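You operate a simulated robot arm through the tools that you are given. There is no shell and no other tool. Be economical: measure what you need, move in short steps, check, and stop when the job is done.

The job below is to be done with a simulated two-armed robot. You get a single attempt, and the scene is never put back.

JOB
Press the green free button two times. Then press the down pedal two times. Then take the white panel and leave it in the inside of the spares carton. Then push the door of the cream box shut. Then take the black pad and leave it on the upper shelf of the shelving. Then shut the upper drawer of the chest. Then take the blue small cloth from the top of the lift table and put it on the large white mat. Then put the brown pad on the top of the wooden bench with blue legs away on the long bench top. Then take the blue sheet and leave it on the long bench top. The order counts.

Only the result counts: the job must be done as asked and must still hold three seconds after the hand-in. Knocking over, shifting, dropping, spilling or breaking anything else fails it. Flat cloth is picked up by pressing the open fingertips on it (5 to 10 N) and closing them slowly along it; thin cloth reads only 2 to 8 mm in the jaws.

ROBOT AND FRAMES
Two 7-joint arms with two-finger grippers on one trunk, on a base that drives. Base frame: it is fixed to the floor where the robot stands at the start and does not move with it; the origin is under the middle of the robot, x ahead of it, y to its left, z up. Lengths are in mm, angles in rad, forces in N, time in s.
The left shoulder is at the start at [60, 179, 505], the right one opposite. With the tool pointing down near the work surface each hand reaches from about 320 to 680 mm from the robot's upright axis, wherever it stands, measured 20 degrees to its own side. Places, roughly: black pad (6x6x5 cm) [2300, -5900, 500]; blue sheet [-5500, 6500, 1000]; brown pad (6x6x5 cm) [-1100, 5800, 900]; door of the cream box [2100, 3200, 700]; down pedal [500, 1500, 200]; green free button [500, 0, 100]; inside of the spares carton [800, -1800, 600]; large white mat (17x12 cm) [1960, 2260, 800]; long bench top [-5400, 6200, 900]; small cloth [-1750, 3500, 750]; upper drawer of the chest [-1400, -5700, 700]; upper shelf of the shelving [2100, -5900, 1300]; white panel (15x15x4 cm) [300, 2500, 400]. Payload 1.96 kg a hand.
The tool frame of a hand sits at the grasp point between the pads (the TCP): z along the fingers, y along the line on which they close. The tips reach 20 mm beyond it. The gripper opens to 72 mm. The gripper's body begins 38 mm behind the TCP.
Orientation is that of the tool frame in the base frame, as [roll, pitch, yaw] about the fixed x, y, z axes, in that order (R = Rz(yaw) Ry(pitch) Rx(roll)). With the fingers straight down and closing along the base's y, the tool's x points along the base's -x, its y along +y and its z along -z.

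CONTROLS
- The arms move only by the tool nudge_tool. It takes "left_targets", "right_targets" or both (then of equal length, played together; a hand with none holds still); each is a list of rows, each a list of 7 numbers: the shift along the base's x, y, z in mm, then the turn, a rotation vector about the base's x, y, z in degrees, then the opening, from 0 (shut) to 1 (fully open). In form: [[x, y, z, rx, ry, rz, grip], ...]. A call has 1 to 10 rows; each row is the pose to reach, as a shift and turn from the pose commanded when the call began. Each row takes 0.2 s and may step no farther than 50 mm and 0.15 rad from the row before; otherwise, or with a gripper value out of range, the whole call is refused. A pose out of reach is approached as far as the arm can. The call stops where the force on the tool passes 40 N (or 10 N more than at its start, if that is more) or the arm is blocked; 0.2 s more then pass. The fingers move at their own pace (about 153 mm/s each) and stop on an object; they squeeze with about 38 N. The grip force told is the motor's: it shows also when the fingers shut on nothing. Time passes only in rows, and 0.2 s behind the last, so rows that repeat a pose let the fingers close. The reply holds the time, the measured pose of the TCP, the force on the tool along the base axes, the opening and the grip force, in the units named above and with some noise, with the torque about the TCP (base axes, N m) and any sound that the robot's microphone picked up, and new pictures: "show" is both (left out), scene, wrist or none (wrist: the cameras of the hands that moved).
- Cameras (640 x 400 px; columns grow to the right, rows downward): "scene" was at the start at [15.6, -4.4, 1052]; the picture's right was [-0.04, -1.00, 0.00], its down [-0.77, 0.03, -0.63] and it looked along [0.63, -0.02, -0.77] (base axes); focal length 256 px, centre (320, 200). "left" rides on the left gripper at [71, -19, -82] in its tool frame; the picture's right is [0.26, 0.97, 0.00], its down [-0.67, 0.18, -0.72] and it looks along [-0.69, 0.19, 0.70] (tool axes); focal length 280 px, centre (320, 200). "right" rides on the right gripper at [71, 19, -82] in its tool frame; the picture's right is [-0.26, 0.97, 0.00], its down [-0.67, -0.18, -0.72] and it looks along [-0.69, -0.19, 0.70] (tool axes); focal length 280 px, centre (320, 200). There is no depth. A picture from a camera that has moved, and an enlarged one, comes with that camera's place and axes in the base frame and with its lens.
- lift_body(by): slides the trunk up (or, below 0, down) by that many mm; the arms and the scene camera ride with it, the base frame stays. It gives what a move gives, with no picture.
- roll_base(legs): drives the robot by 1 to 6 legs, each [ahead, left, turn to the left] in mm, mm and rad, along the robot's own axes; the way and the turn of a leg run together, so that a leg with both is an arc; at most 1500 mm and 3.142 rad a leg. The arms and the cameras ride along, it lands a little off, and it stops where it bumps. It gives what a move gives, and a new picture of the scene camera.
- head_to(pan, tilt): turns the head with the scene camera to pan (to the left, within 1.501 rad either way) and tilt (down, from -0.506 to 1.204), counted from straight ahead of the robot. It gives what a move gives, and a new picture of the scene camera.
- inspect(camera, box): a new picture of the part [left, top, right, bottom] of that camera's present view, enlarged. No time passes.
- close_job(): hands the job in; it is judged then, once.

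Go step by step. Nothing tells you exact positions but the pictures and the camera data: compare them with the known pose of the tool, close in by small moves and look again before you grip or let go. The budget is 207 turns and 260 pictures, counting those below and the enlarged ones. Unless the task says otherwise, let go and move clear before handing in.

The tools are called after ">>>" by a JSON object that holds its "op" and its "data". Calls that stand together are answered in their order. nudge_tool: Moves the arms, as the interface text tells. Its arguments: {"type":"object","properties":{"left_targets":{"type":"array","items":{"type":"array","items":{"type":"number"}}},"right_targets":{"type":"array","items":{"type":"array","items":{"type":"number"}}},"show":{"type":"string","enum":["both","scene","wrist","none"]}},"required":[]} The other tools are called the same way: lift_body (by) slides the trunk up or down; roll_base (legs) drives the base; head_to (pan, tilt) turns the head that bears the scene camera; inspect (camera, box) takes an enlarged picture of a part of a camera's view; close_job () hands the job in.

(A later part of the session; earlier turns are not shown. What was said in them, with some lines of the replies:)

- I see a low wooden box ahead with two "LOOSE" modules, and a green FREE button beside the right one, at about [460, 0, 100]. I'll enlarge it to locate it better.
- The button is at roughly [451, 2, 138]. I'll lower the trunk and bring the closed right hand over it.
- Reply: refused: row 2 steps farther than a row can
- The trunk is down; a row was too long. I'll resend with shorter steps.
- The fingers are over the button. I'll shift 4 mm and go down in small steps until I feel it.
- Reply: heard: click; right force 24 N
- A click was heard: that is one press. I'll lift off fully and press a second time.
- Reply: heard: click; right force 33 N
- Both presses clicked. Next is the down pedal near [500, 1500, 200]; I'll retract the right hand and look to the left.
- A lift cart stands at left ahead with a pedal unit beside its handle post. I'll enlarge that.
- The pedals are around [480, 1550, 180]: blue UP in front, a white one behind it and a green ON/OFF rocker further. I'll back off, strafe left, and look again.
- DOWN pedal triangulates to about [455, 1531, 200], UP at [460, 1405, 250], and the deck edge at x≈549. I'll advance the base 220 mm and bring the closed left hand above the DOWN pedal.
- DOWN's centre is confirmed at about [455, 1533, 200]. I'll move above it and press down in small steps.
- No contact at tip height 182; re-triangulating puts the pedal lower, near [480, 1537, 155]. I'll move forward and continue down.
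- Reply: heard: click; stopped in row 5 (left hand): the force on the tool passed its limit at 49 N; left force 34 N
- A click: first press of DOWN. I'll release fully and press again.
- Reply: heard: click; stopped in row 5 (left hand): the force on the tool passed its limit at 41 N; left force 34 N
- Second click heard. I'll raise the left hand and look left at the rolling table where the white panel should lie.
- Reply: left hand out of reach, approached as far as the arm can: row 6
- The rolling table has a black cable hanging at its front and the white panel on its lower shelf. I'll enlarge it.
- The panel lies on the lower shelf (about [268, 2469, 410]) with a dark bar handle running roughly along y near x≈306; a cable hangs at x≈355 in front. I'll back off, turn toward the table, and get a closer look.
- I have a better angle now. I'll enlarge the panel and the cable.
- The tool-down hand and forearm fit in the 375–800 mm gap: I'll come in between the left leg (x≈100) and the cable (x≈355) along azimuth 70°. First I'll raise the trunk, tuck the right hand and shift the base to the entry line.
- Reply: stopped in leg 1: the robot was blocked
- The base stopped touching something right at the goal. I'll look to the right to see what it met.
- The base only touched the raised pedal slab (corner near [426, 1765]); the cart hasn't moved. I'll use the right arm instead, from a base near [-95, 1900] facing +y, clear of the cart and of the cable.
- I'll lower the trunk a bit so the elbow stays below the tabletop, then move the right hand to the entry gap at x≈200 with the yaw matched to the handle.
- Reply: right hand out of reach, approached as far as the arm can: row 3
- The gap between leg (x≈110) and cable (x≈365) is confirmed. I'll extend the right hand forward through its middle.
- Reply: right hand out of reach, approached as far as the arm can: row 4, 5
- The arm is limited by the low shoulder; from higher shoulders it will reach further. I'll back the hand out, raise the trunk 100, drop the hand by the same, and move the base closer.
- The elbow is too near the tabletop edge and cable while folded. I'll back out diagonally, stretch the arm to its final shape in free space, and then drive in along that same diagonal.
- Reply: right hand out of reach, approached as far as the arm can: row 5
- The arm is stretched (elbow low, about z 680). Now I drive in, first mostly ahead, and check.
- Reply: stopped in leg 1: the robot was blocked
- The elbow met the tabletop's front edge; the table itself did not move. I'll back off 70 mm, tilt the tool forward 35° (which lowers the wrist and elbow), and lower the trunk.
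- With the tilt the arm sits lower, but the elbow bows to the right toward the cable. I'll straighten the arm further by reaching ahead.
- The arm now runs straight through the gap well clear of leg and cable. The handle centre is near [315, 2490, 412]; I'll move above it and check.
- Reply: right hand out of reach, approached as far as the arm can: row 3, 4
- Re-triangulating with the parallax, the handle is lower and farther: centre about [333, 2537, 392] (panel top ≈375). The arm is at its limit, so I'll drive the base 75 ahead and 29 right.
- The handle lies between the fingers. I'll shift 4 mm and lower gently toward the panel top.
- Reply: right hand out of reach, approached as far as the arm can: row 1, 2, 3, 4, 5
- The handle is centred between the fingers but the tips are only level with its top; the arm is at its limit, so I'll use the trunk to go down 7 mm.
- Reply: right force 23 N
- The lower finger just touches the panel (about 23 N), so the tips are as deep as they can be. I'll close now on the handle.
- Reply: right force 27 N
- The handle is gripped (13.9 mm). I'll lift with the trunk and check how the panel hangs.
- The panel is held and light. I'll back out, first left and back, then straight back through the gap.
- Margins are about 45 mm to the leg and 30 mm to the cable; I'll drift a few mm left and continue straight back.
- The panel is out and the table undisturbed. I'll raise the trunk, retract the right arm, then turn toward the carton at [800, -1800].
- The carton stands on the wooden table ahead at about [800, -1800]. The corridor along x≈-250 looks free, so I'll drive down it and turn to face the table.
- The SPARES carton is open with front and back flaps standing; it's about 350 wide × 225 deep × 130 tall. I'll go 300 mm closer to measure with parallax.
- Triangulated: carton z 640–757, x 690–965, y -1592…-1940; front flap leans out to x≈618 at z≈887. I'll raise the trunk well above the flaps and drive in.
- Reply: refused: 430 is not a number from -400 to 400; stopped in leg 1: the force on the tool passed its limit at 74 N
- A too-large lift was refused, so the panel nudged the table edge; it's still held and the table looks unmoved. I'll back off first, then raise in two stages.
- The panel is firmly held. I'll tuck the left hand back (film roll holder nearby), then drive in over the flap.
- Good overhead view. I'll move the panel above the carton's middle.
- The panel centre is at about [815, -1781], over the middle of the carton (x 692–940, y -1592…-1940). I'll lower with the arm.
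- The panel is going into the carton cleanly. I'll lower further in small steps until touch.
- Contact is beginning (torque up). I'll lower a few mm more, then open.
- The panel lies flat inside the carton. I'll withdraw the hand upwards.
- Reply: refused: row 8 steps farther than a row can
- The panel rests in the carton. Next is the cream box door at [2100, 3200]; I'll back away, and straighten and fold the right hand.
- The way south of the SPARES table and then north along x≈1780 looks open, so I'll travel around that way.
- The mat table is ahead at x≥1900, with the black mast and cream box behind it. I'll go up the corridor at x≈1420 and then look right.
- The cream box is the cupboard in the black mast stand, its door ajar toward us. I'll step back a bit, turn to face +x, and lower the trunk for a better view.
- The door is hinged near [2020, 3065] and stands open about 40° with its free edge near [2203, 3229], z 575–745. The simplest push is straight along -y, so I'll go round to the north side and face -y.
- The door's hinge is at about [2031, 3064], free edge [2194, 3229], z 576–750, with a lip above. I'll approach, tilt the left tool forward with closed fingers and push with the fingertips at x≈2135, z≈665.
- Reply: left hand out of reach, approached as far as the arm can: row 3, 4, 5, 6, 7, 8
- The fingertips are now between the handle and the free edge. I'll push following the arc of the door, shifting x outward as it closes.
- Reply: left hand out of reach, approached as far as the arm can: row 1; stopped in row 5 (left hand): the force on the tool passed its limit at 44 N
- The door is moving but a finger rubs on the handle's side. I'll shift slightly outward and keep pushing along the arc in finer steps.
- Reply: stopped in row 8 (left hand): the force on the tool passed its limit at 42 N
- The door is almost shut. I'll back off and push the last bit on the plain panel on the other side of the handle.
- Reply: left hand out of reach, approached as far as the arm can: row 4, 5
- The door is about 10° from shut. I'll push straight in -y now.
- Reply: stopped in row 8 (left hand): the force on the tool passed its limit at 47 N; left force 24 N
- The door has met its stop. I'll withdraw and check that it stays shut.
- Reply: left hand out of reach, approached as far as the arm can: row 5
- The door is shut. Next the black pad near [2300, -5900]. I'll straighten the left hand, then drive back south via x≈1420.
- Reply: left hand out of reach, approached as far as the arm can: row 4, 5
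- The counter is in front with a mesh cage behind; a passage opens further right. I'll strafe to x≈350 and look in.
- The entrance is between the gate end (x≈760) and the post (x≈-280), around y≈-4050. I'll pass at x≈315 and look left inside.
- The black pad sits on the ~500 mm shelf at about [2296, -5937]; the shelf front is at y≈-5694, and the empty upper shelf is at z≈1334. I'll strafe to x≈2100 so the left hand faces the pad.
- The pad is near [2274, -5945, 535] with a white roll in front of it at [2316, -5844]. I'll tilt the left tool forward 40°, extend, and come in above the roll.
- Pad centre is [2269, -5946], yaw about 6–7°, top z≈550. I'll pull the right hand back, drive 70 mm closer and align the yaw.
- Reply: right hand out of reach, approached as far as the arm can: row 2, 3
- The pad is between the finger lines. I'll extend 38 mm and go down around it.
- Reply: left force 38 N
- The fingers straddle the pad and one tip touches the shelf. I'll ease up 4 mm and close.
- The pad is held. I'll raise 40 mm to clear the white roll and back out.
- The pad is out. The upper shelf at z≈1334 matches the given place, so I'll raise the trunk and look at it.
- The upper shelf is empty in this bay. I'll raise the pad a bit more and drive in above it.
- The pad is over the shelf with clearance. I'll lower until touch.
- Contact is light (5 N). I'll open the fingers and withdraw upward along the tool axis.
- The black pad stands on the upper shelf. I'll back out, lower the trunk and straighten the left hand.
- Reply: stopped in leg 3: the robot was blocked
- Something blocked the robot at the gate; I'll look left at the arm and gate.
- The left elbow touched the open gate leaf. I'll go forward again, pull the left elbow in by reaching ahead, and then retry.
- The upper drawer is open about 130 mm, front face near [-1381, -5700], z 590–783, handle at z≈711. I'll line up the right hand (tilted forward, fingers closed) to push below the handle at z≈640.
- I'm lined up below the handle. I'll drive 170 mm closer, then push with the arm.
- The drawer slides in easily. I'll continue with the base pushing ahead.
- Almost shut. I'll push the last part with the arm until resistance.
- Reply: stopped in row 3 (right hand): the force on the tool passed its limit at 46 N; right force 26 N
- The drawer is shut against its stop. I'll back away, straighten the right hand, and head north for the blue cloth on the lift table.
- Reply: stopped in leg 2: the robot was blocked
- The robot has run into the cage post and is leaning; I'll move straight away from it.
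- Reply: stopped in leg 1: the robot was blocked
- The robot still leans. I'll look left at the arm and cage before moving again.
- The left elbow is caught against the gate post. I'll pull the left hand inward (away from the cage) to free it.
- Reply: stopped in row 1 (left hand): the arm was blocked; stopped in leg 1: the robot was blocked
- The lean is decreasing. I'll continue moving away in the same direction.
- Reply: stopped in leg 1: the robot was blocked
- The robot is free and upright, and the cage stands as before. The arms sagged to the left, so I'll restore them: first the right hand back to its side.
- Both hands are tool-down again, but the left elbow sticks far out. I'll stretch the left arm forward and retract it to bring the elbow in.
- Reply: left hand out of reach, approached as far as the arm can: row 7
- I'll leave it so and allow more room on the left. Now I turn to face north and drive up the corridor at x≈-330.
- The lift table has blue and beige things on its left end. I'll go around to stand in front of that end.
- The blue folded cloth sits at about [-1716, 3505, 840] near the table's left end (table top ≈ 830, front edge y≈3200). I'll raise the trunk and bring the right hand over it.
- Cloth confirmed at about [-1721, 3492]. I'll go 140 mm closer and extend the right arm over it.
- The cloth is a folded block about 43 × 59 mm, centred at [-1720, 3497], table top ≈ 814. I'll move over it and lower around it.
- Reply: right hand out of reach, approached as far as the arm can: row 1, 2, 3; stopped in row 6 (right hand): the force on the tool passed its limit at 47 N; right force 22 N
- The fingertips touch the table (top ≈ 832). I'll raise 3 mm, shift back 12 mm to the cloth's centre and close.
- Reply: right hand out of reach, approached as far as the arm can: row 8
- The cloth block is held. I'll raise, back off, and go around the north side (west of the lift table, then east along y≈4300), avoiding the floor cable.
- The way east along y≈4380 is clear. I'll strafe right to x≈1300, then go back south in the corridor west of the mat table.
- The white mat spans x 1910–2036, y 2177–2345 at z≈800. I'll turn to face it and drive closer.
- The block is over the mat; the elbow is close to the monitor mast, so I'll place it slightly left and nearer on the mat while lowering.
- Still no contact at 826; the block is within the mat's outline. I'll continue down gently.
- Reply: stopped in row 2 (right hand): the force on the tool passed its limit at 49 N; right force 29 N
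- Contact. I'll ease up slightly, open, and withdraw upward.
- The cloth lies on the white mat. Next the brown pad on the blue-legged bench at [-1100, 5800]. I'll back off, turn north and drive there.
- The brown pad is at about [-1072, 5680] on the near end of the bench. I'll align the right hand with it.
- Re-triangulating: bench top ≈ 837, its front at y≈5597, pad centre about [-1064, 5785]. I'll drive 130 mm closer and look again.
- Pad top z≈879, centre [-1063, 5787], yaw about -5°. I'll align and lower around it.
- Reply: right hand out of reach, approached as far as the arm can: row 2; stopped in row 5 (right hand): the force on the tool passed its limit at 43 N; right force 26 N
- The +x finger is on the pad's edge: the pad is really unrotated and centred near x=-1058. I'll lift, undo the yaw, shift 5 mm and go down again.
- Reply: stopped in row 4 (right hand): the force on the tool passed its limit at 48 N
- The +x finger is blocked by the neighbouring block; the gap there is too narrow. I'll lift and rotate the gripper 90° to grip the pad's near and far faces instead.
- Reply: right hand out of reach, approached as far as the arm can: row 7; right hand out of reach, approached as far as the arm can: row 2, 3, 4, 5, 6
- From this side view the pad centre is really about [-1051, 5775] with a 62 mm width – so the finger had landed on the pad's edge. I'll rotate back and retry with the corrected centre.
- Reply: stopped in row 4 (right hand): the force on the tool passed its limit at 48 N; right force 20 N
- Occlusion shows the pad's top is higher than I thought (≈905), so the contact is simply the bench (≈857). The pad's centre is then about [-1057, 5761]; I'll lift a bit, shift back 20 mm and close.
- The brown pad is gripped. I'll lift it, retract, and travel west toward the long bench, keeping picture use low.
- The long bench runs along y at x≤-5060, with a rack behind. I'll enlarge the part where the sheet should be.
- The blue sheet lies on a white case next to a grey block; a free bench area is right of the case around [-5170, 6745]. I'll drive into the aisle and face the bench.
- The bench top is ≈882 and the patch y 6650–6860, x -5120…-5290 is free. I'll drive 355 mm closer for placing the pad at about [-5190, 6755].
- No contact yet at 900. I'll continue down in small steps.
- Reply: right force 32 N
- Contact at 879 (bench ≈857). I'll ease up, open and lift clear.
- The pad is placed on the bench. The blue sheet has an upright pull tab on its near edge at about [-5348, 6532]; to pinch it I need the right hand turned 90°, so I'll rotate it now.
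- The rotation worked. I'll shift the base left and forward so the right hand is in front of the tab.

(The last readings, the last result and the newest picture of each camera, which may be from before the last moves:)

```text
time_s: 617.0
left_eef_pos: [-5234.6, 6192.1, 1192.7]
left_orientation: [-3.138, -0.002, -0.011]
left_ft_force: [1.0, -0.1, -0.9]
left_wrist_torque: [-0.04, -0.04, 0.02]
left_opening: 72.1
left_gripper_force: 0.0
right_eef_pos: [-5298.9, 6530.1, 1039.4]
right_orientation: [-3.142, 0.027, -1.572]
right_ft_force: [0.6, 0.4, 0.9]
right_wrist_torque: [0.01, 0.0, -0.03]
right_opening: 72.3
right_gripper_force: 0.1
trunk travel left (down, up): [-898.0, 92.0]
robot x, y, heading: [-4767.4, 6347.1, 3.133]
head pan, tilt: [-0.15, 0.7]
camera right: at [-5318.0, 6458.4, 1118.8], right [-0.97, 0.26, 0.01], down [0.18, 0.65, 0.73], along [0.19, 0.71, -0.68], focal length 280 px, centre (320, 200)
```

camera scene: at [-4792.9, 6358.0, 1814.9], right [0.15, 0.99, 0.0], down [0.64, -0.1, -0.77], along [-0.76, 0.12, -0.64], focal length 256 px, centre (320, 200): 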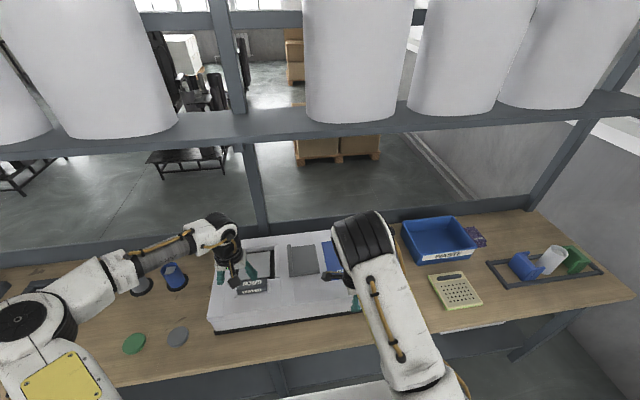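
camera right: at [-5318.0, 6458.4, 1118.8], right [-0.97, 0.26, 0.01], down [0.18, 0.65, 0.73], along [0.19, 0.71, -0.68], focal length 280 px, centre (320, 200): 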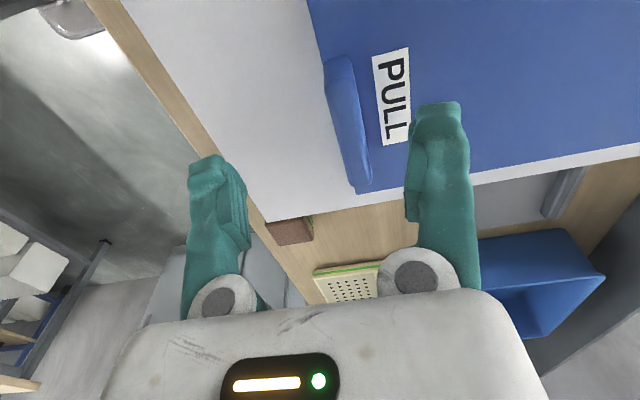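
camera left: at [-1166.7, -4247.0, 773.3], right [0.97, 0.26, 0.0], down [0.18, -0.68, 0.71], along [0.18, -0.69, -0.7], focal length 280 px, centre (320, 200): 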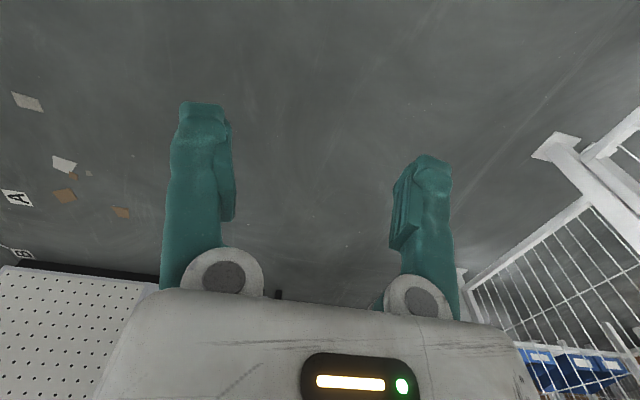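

The tab ridge runs along y (6515–6598) at x≈-5315 between the fingers. I'll shift over it, come down part way and check once more.

>>> {"op": "nudge_tool", "data": {"right_targets": [[-10, 15, -10, 0, 0, 0, 1], [-16, 24, -30, 0, 0, 0, 1]], "show": "wrist"}}

```text
time_s: 617.6
left_eef_pos: [-5234.4, 6193.2, 1193.8]
left_orientation: [-3.137, -0.002, -0.011]
left_ft_force: [-0.1, -0.1, -1.0]
left_wrist_torque: [-0.02, -0.03, 0.02]
left_opening: 72.0
left_gripper_force: 0.1
right_eef_pos: [-5315.0, 6554.7, 1010.3]
right_orientation: [-3.14, 0.026, -1.571]
right_ft_force: [-0.8, 0.3, 1.2]
right_wrist_torque: [-0.05, 0.0, -0.02]
right_opening: 72.0
right_gripper_force: 0.0
trunk travel left (down, up): [-898.0, 92.0]
robot x, y, heading: [-4770.7, 6345.0, 3.135]
head pan, tilt: [-0.15, 0.7]
camera right: at [-5334.1, 6482.4, 1088.7], right [-0.96, 0.26, 0.01], down [0.18, 0.66, 0.73], along [0.19, 0.71, -0.68], focal length 280 px, centre (320, 200)
```

right: 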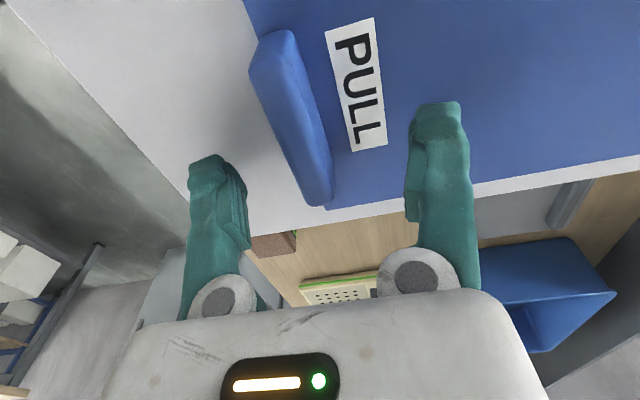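

The tab (x≈-5314, y 6510–6575) is centred between the fingers. I'll lower in small steps.

>>> {"op": "nudge_tool", "data": {"right_targets": [[0, -6, -5, 0, 0, 0, 1], [0, -8, -10, 0, 0, 0, 1], [0, -8, -14, 0, 0, 0, 1]], "show": "none"}}

>>> {"op": "nudge_tool", "data": {"right_targets": [[0, 0, -4, 0, 0, 0, 1], [0, 0, -8, 0, 0, 0, 1]], "show": "none"}}

```text
time_s: 618.4
left_eef_pos: [-5230.7, 6192.4, 1194.9]
left_orientation: [-3.136, 0.002, -0.011]
left_ft_force: [-0.2, -0.1, 0.5]
left_wrist_torque: [-0.01, 0.01, 0.02]
left_opening: 72.0
left_gripper_force: 0.0
right_eef_pos: [-5315.7, 6547.7, 1003.4]
right_orientation: [3.122, 0.028, -1.574]
right_ft_force: [8.0, 1.7, 25.1]
right_wrist_torque: [-0.01, 0.89, 0.02]
right_opening: 71.1
right_gripper_force: 0.0
trunk travel left (down, up): [-898.0, 92.0]
robot x, y, heading: [-4769.7, 6345.8, 3.138]
head pan, tilt: [-0.15, 0.7]
stopped in row 3 (right hand): the force on the tool passed its limit at 45 N (the readings are from after the stop); the commanded pose is now the measured one
```

```text
time_s: 618.8
left_eef_pos: [-5229.5, 6191.2, 1194.8]
left_orientation: [-3.136, 0.005, -0.011]
left_ft_force: [-0.3, 0.3, -0.4]
left_wrist_torque: [-0.05, 0.0, 0.0]
left_opening: 72.0
left_gripper_force: 0.1
right_eef_pos: [-5317.8, 6547.5, 1004.3]
right_orientation: [3.115, 0.032, -1.574]
right_ft_force: [11.5, -0.5, 23.7]
right_wrist_torque: [-0.09, -0.15, 0.0]
right_opening: 72.0
right_gripper_force: 0.5
trunk travel left (down, up): [-898.0, 92.0]
robot x, y, heading: [-4768.4, 6346.7, 3.136]
head pan, tilt: [-0.15, 0.7]
stopped in row 2 (right hand): the force on the tool passed its limit at 45 N (the readings are from after the stop); the commanded pose is now the measured one
```

The finger tips touch the lid (z≈983). I'll ease up 3 mm and close on the tab.

>>> {"op": "nudge_tool", "data": {"right_targets": [[2, 0, 4, 0, 0, 0, 1], [2, 0, 4, 0, 0, 0, 0.7], [2, 0, 4, 0, 0, 0, 0.4], [2, 0, 4, 0, 0, 0, 0.2], [2, 0, 4, 0, 0, 0, 0], [2, 0, 4, 0, 0, 0, 0]], "show": "wrist"}}

```text
time_s: 620.2
left_eef_pos: [-5231.7, 6191.3, 1195.0]
left_orientation: [-3.135, 0.002, -0.01]
left_ft_force: [-0.3, -0.7, 0.8]
left_wrist_torque: [-0.02, 0.01, -0.01]
left_opening: 72.0
left_gripper_force: 0.1
right_eef_pos: [-5316.4, 6548.2, 1006.2]
right_orientation: [3.118, 0.03, -1.574]
right_ft_force: [5.5, -1.1, 16.6]
right_wrist_torque: [-0.14, 0.1, 0.03]
right_opening: 11.3
right_gripper_force: 38.7
trunk travel left (down, up): [-898.0, 92.0]
robot x, y, heading: [-4769.5, 6347.8, 3.135]
head pan, tilt: [-0.15, 0.7]
camera right: at [-5333.2, 6475.1, 1084.3], right [-0.96, 0.26, 0.03], down [0.2, 0.65, 0.73], along [0.17, 0.71, -0.68], focal length 280 px, centre (320, 200)
```

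right: 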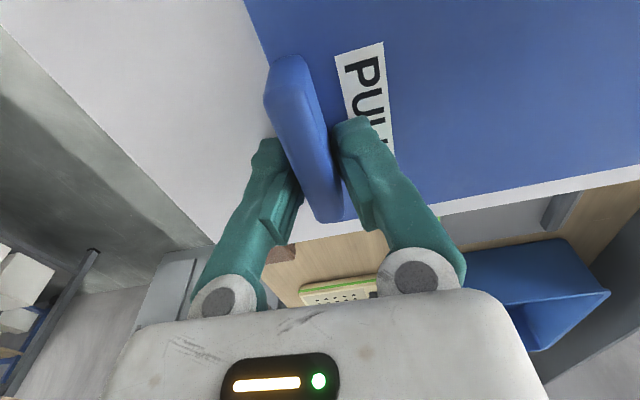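

The tab is gripped (11 mm). I'll try lifting gently and watch the force.

>>> {"op": "nudge_tool", "data": {"right_targets": [[0, 0, 4, 0, 0, 0, 0], [0, 0, 8, 0, 0, 0, 0], [0, 0, 12, 0, 0, 0, 0]], "show": "none"}}

```text
time_s: 621.0
left_eef_pos: [-5234.2, 6193.2, 1192.6]
left_orientation: [-3.138, -0.001, -0.01]
left_ft_force: [-0.5, 0.2, 1.5]
left_wrist_torque: [0.0, 0.0, 0.01]
left_opening: 72.0
left_gripper_force: 0.0
right_eef_pos: [-5319.9, 6547.1, 1016.6]
right_orientation: [3.121, 0.029, -1.571]
right_ft_force: [0.1, 0.3, -0.2]
right_wrist_torque: [0.01, -0.03, 0.01]
right_opening: 11.0
right_gripper_force: 38.1
trunk travel left (down, up): [-898.0, 92.0]
robot x, y, heading: [-4768.4, 6344.1, 3.14]
head pan, tilt: [-0.15, 0.7]
```

>>> {"op": "nudge_tool", "data": {"right_targets": [[0, 0, 15, 0, 0, 0, 0], [0, 0, 35, 0, 0, 0, 0], [0, 0, 55, 0, 0, 0, 0]], "show": "wrist"}}

```text
time_s: 621.8
left_eef_pos: [-5233.2, 6192.7, 1194.1]
left_orientation: [-3.138, 0.001, -0.011]
left_ft_force: [0.4, -0.4, -0.7]
left_wrist_torque: [-0.01, -0.01, 0.0]
left_opening: 72.0
left_gripper_force: 0.0
right_eef_pos: [-5318.8, 6547.5, 1070.9]
right_orientation: [3.121, 0.029, -1.572]
right_ft_force: [1.1, -0.2, -0.1]
right_wrist_torque: [0.02, -0.02, 0.0]
right_opening: 11.3
right_gripper_force: 37.4
trunk travel left (down, up): [-898.0, 92.0]
robot x, y, heading: [-4769.0, 6346.2, 3.134]
head pan, tilt: [-0.15, 0.7]
camera right: at [-5335.6, 6475.2, 1149.9], right [-0.96, 0.26, 0.03], down [0.2, 0.65, 0.73], along [0.17, 0.71, -0.68], focal length 280 px, centre (320, 200)
```

right: 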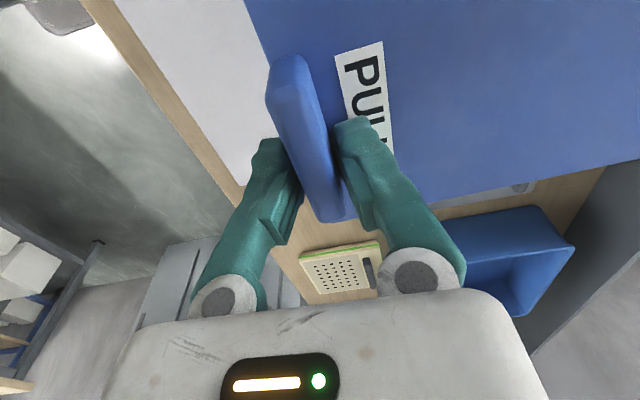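

The blue sheet is rigid and came up with the hand. There's a free stretch of bench around [-5300, 5550]; I'll raise it above everything and strafe left to there.

>>> {"op": "lift_body", "data": {"by": 70}}

>>> {"op": "roll_base", "data": {"legs": [[-45, 985, 0]]}}

```text
time_s: 622.9
left_eef_pos: [-5232.9, 6192.1, 1263.5]
left_orientation: [-3.139, -0.001, -0.009]
left_ft_force: [-0.6, -0.4, 0.1]
left_wrist_torque: [-0.03, 0.03, -0.03]
left_opening: 72.0
left_gripper_force: 0.1
right_eef_pos: [-5318.1, 6547.7, 1141.5]
right_orientation: [3.12, 0.03, -1.572]
right_ft_force: [-0.2, 0.4, 0.0]
right_wrist_torque: [0.0, -0.02, 0.0]
right_opening: 11.2
right_gripper_force: 37.9
trunk travel left (down, up): [-968.0, 22.0]
robot x, y, heading: [-4769.9, 6345.3, 3.139]
head pan, tilt: [-0.15, 0.7]
```

```text
time_s: 628.0
left_eef_pos: [-5200.9, 5209.4, 1264.2]
left_orientation: [-3.136, 0.0, -0.018]
left_ft_force: [-0.2, -0.1, 0.9]
left_wrist_torque: [-0.02, -0.02, 0.0]
left_opening: 72.0
left_gripper_force: 0.1
right_eef_pos: [-5282.6, 5566.0, 1140.5]
right_orientation: [3.121, 0.029, -1.583]
right_ft_force: [-0.4, -1.0, -0.1]
right_wrist_torque: [-0.03, -0.01, 0.02]
right_opening: 11.5
right_gripper_force: 37.9
trunk travel left (down, up): [-968.0, 22.0]
robot x, y, heading: [-4736.2, 5358.0, 3.125]
head pan, tilt: [-0.15, 0.7]
camera scene: at [-4758.8, 5369.4, 1884.9], right [0.16, 0.99, 0.0], down [0.64, -0.11, -0.76], along [-0.75, 0.13, -0.64], focal length 256 px, centre (320, 200)
```

scene: 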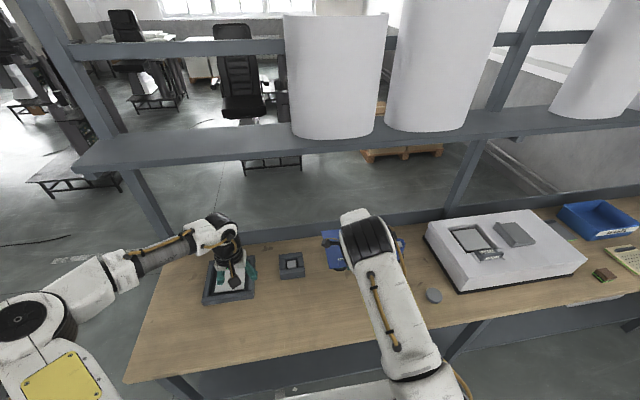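

The bench is free left of here (x -5140…-5440, y 5150–5560). I'll shift 170 mm further left before lowering.

>>> {"op": "roll_base", "data": {"legs": [[0, 170, 0.012]]}}

>>> {"op": "nudge_tool", "data": {"right_targets": [[35, 0, -20, 0, 0, 0, 0], [70, 0, -40, 0, 0, 0, 0]], "show": "none"}}

>>> {"op": "lift_body", "data": {"by": -160}}

>>> {"op": "inspect", "data": {"camera": "scene", "box": [160, 200, 480, 400]}}

```text
time_s: 629.5
left_eef_pos: [-5200.1, 5036.3, 1264.7]
left_orientation: [-3.141, 0.0, -0.011]
left_ft_force: [0.3, 1.3, 0.3]
left_wrist_torque: [-0.02, 0.02, 0.0]
left_opening: 72.2
left_gripper_force: 0.2
right_eef_pos: [-5285.6, 5391.3, 1140.1]
right_orientation: [3.119, 0.029, -1.573]
right_ft_force: [1.2, 0.2, -0.4]
right_wrist_torque: [0.02, 0.01, 0.04]
right_opening: 11.1
right_gripper_force: 37.8
trunk travel left (down, up): [-968.0, 22.0]
robot x, y, heading: [-4733.8, 5179.6, 3.138]
head pan, tilt: [-0.15, 0.7]
camera scene: at [-4760.6, 5201.3, 1884.8], right [0.15, 0.99, 0.0], down [0.64, -0.1, -0.76], along [-0.76, 0.12, -0.64], focal length 256 px, centre (320, 200)
```

scene: 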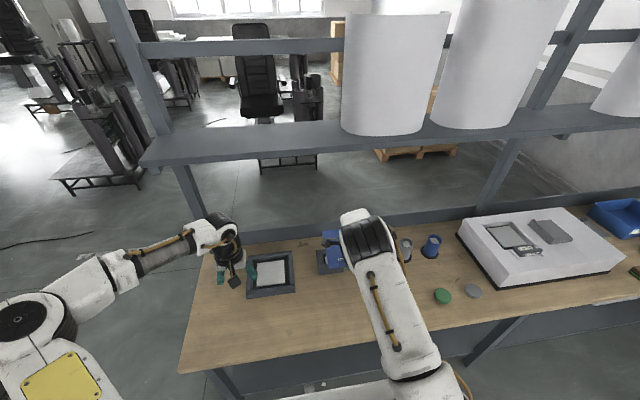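

```text
time_s: 630.1
left_eef_pos: [-5199.2, 5033.8, 1264.7]
left_orientation: [-3.141, 0.001, -0.01]
left_ft_force: [-0.4, -0.7, -0.2]
left_wrist_torque: [-0.02, 0.0, 0.01]
left_opening: 72.0
left_gripper_force: 0.0
right_eef_pos: [-5214.3, 5388.5, 1099.7]
right_orientation: [3.118, 0.031, -1.575]
right_ft_force: [0.6, 0.2, -0.2]
right_wrist_torque: [-0.02, -0.02, -0.01]
right_opening: 11.2
right_gripper_force: 37.9
trunk travel left (down, up): [-968.0, 22.0]
robot x, y, heading: [-4737.2, 5182.6, 3.136]
head pan, tilt: [-0.15, 0.7]
```

```text
time_s: 631.9
left_eef_pos: [-5199.4, 5032.8, 1103.8]
left_orientation: [-3.138, 0.0, -0.01]
left_ft_force: [0.4, -0.7, -0.3]
left_wrist_torque: [-0.04, 0.0, -0.01]
left_opening: 71.7
left_gripper_force: 0.1
right_eef_pos: [-5214.6, 5388.0, 940.6]
right_orientation: [3.12, 0.029, -1.573]
right_ft_force: [-0.1, 0.1, 0.1]
right_wrist_torque: [-0.03, -0.04, -0.02]
right_opening: 10.9
right_gripper_force: 38.2
trunk travel left (down, up): [-808.0, 182.0]
robot x, y, heading: [-4731.6, 5185.6, 3.137]
head pan, tilt: [-0.15, 0.7]
```

```text
2.00 times, centred on (320, 300) of scene
camera zoom: at [-4760.4, 5196.6, 1724.9], right [0.15, 0.99, 0.0], down [0.64, -0.1, -0.76], along [-0.76, 0.12, -0.64], focal length 512 px, centre (320, 0)
```

zoom: 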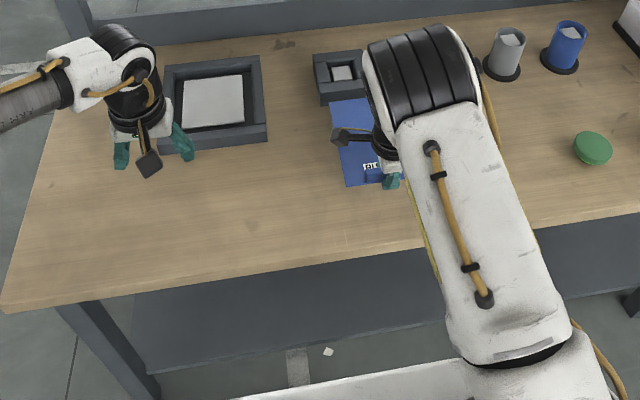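

The sheet hovers over free bench with about 30 mm to the small tray behind. I'll come back 15 mm and lower to touch.

>>> {"op": "nudge_tool", "data": {"right_targets": [[15, 0, -15, 0, 0, 0, 0], [15, 0, -35, 0, 0, 0, 0], [15, 0, -45, 0, 0, 0, 0], [15, 0, -50, 0, 0, 0, 0], [15, 0, -54, 0, 0, 0, 0]], "show": "none"}}

```text
time_s: 633.1
left_eef_pos: [-5200.9, 5032.3, 1103.0]
left_orientation: [-3.137, -0.001, -0.01]
left_ft_force: [-0.3, 0.3, 0.4]
left_wrist_torque: [0.02, -0.01, 0.0]
left_opening: 72.2
left_gripper_force: 0.0
right_eef_pos: [-5199.5, 5388.2, 885.2]
right_orientation: [3.12, 0.03, -1.574]
right_ft_force: [-1.1, -0.6, -0.8]
right_wrist_torque: [0.02, -0.02, 0.01]
right_opening: 11.3
right_gripper_force: 37.9
trunk travel left (down, up): [-808.0, 182.0]
robot x, y, heading: [-4734.9, 5183.6, 3.135]
head pan, tilt: [-0.15, 0.7]
```

>>> {"op": "nudge_tool", "data": {"right_targets": [[0, 0, -3, 0, 0, 0, 0], [0, 0, -6, 0, 0, 0, 0]], "show": "none"}}

```text
time_s: 633.7
left_eef_pos: [-5198.4, 5031.2, 1105.1]
left_orientation: [-3.139, -0.001, -0.012]
left_ft_force: [-0.9, 0.4, -0.1]
left_wrist_torque: [-0.01, 0.01, 0.02]
left_opening: 71.8
left_gripper_force: 0.1
right_eef_pos: [-5199.3, 5386.7, 882.0]
right_orientation: [3.117, 0.031, -1.573]
right_ft_force: [-0.5, 0.2, 11.7]
right_wrist_torque: [-0.26, 0.08, -0.03]
right_opening: 11.1
right_gripper_force: 38.3
trunk travel left (down, up): [-808.0, 182.0]
robot x, y, heading: [-4733.4, 5183.9, 3.133]
head pan, tilt: [-0.15, 0.7]
```

Contact is 12 N. I'll release the tab and lift straight up.

>>> {"op": "nudge_tool", "data": {"right_targets": [[0, 0, 1, 0, 0, 0, 0.3], [0, 0, 1, 0, 0, 0, 0.7], [0, 0, 1, 0, 0, 0, 0.8], [0, 0, 35, 0, 0, 0, 0.8], [0, 0, 80, 0, 0, 0, 0.8], [0, 0, 125, 0, 0, 0, 0.8], [30, 0, 160, 0, 0, 0, 0.8]], "show": "none"}}

>>> {"op": "roll_base", "data": {"legs": [[-300, 0, 0]]}}

>>> {"op": "inspect", "data": {"camera": "scene", "box": [160, 160, 640, 400]}}

```text
time_s: 635.3
left_eef_pos: [-5198.0, 5033.7, 1104.4]
left_orientation: [-3.138, 0.002, -0.011]
left_ft_force: [0.0, -0.7, 0.1]
left_wrist_torque: [0.0, -0.01, -0.01]
left_opening: 72.0
left_gripper_force: 0.0
right_eef_pos: [-5163.9, 5387.5, 1043.0]
right_orientation: [3.118, 0.028, -1.574]
right_ft_force: [1.2, 0.1, -0.6]
right_wrist_torque: [-0.01, 0.01, 0.01]
right_opening: 57.5
right_gripper_force: 0.0
trunk travel left (down, up): [-808.0, 182.0]
robot x, y, heading: [-4737.2, 5187.1, 3.136]
head pan, tilt: [-0.15, 0.7]
```

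```text
time_s: 637.4
left_eef_pos: [-4899.4, 5030.1, 1104.1]
left_orientation: [-3.139, -0.001, -0.007]
left_ft_force: [-0.3, -1.4, 0.3]
left_wrist_torque: [0.0, 0.03, -0.01]
left_opening: 71.8
left_gripper_force: 0.2
right_eef_pos: [-4866.2, 5386.8, 1042.8]
right_orientation: [3.12, 0.03, -1.569]
right_ft_force: [-0.4, -0.1, -0.3]
right_wrist_torque: [-0.01, 0.02, 0.01]
right_opening: 57.6
right_gripper_force: 0.0
trunk travel left (down, up): [-808.0, 182.0]
robot x, y, heading: [-4438.2, 5182.2, 3.139]
head pan, tilt: [-0.15, 0.7]
camera scene: at [-4459.6, 5195.7, 1724.8], right [0.15, 0.99, 0.0], down [0.64, -0.1, -0.76], along [-0.76, 0.12, -0.64], focal length 256 px, centre (320, 200)
```

scene: 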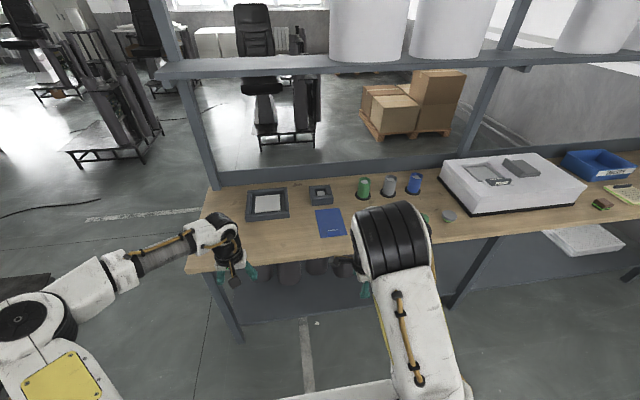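

```text
1.33 times, centred on (400, 280) of scene
camera zoom: at [-4459.6, 5195.7, 1724.8], right [0.15, 0.99, 0.0], down [0.64, -0.1, -0.76], along [-0.76, 0.12, -0.64], focal length 342 px, centre (213, 93)
```

zoom: 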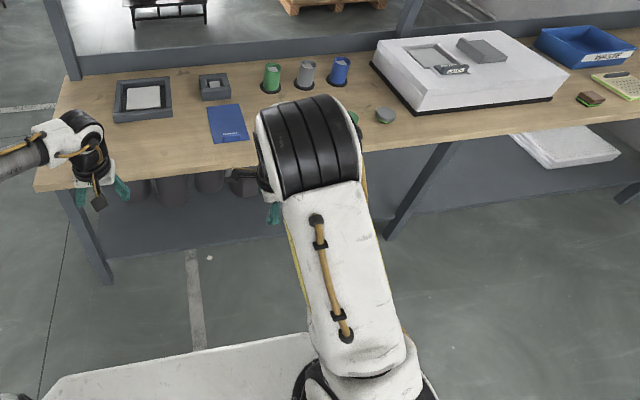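

The blue sheet lies flat on the long bench top and the brown pad stands further along it. Both hands are clear, so I'm handing the job in.

>>> {"op": "close_job", "data": {}}

```text
The job is handed in.
```

I did all nine steps in the order asked and handed the job in. It has not returned a verdict yet.

| Step | What I saw or heard |
|---|---|
| Green free button, two presses | Two clicks |
| Down pedal, two presses | Two clicks; I could not see the lift deck move |
| White panel into the spares carton | Lies flat inside |
| Cream box door | Shut, and still shut when I looked again |
| Black pad onto the upper shelf of the shelving | On the shelf at about 1330 mm |
| Upper drawer of the chest | Pushed in to its stop |
| Blue small cloth onto the large white mat | Within the mat's edges |
| Brown pad onto the long bench top | On the bench, to the right of the white case |
| Blue sheet onto the long bench top | Flat on the bench, near its left end |

The robot bumped things on the way, and any of these could count against the job:
- **Pedal slab:** the base touched the slab the lift cart's pedals stand on; the cart stayed where it was.
- **Rolling table:** an elbow touched the table's edge; the table stayed where it was.
- **Spares table:** the white panel hit its edge at 74 N; the table looked unmoved.
- **Gate and post by the shelving:** the left elbow touched the open gate. Later it caught on the gate post hard enough to tip the robot for a few seconds. The cage looked unchanged afterwards.
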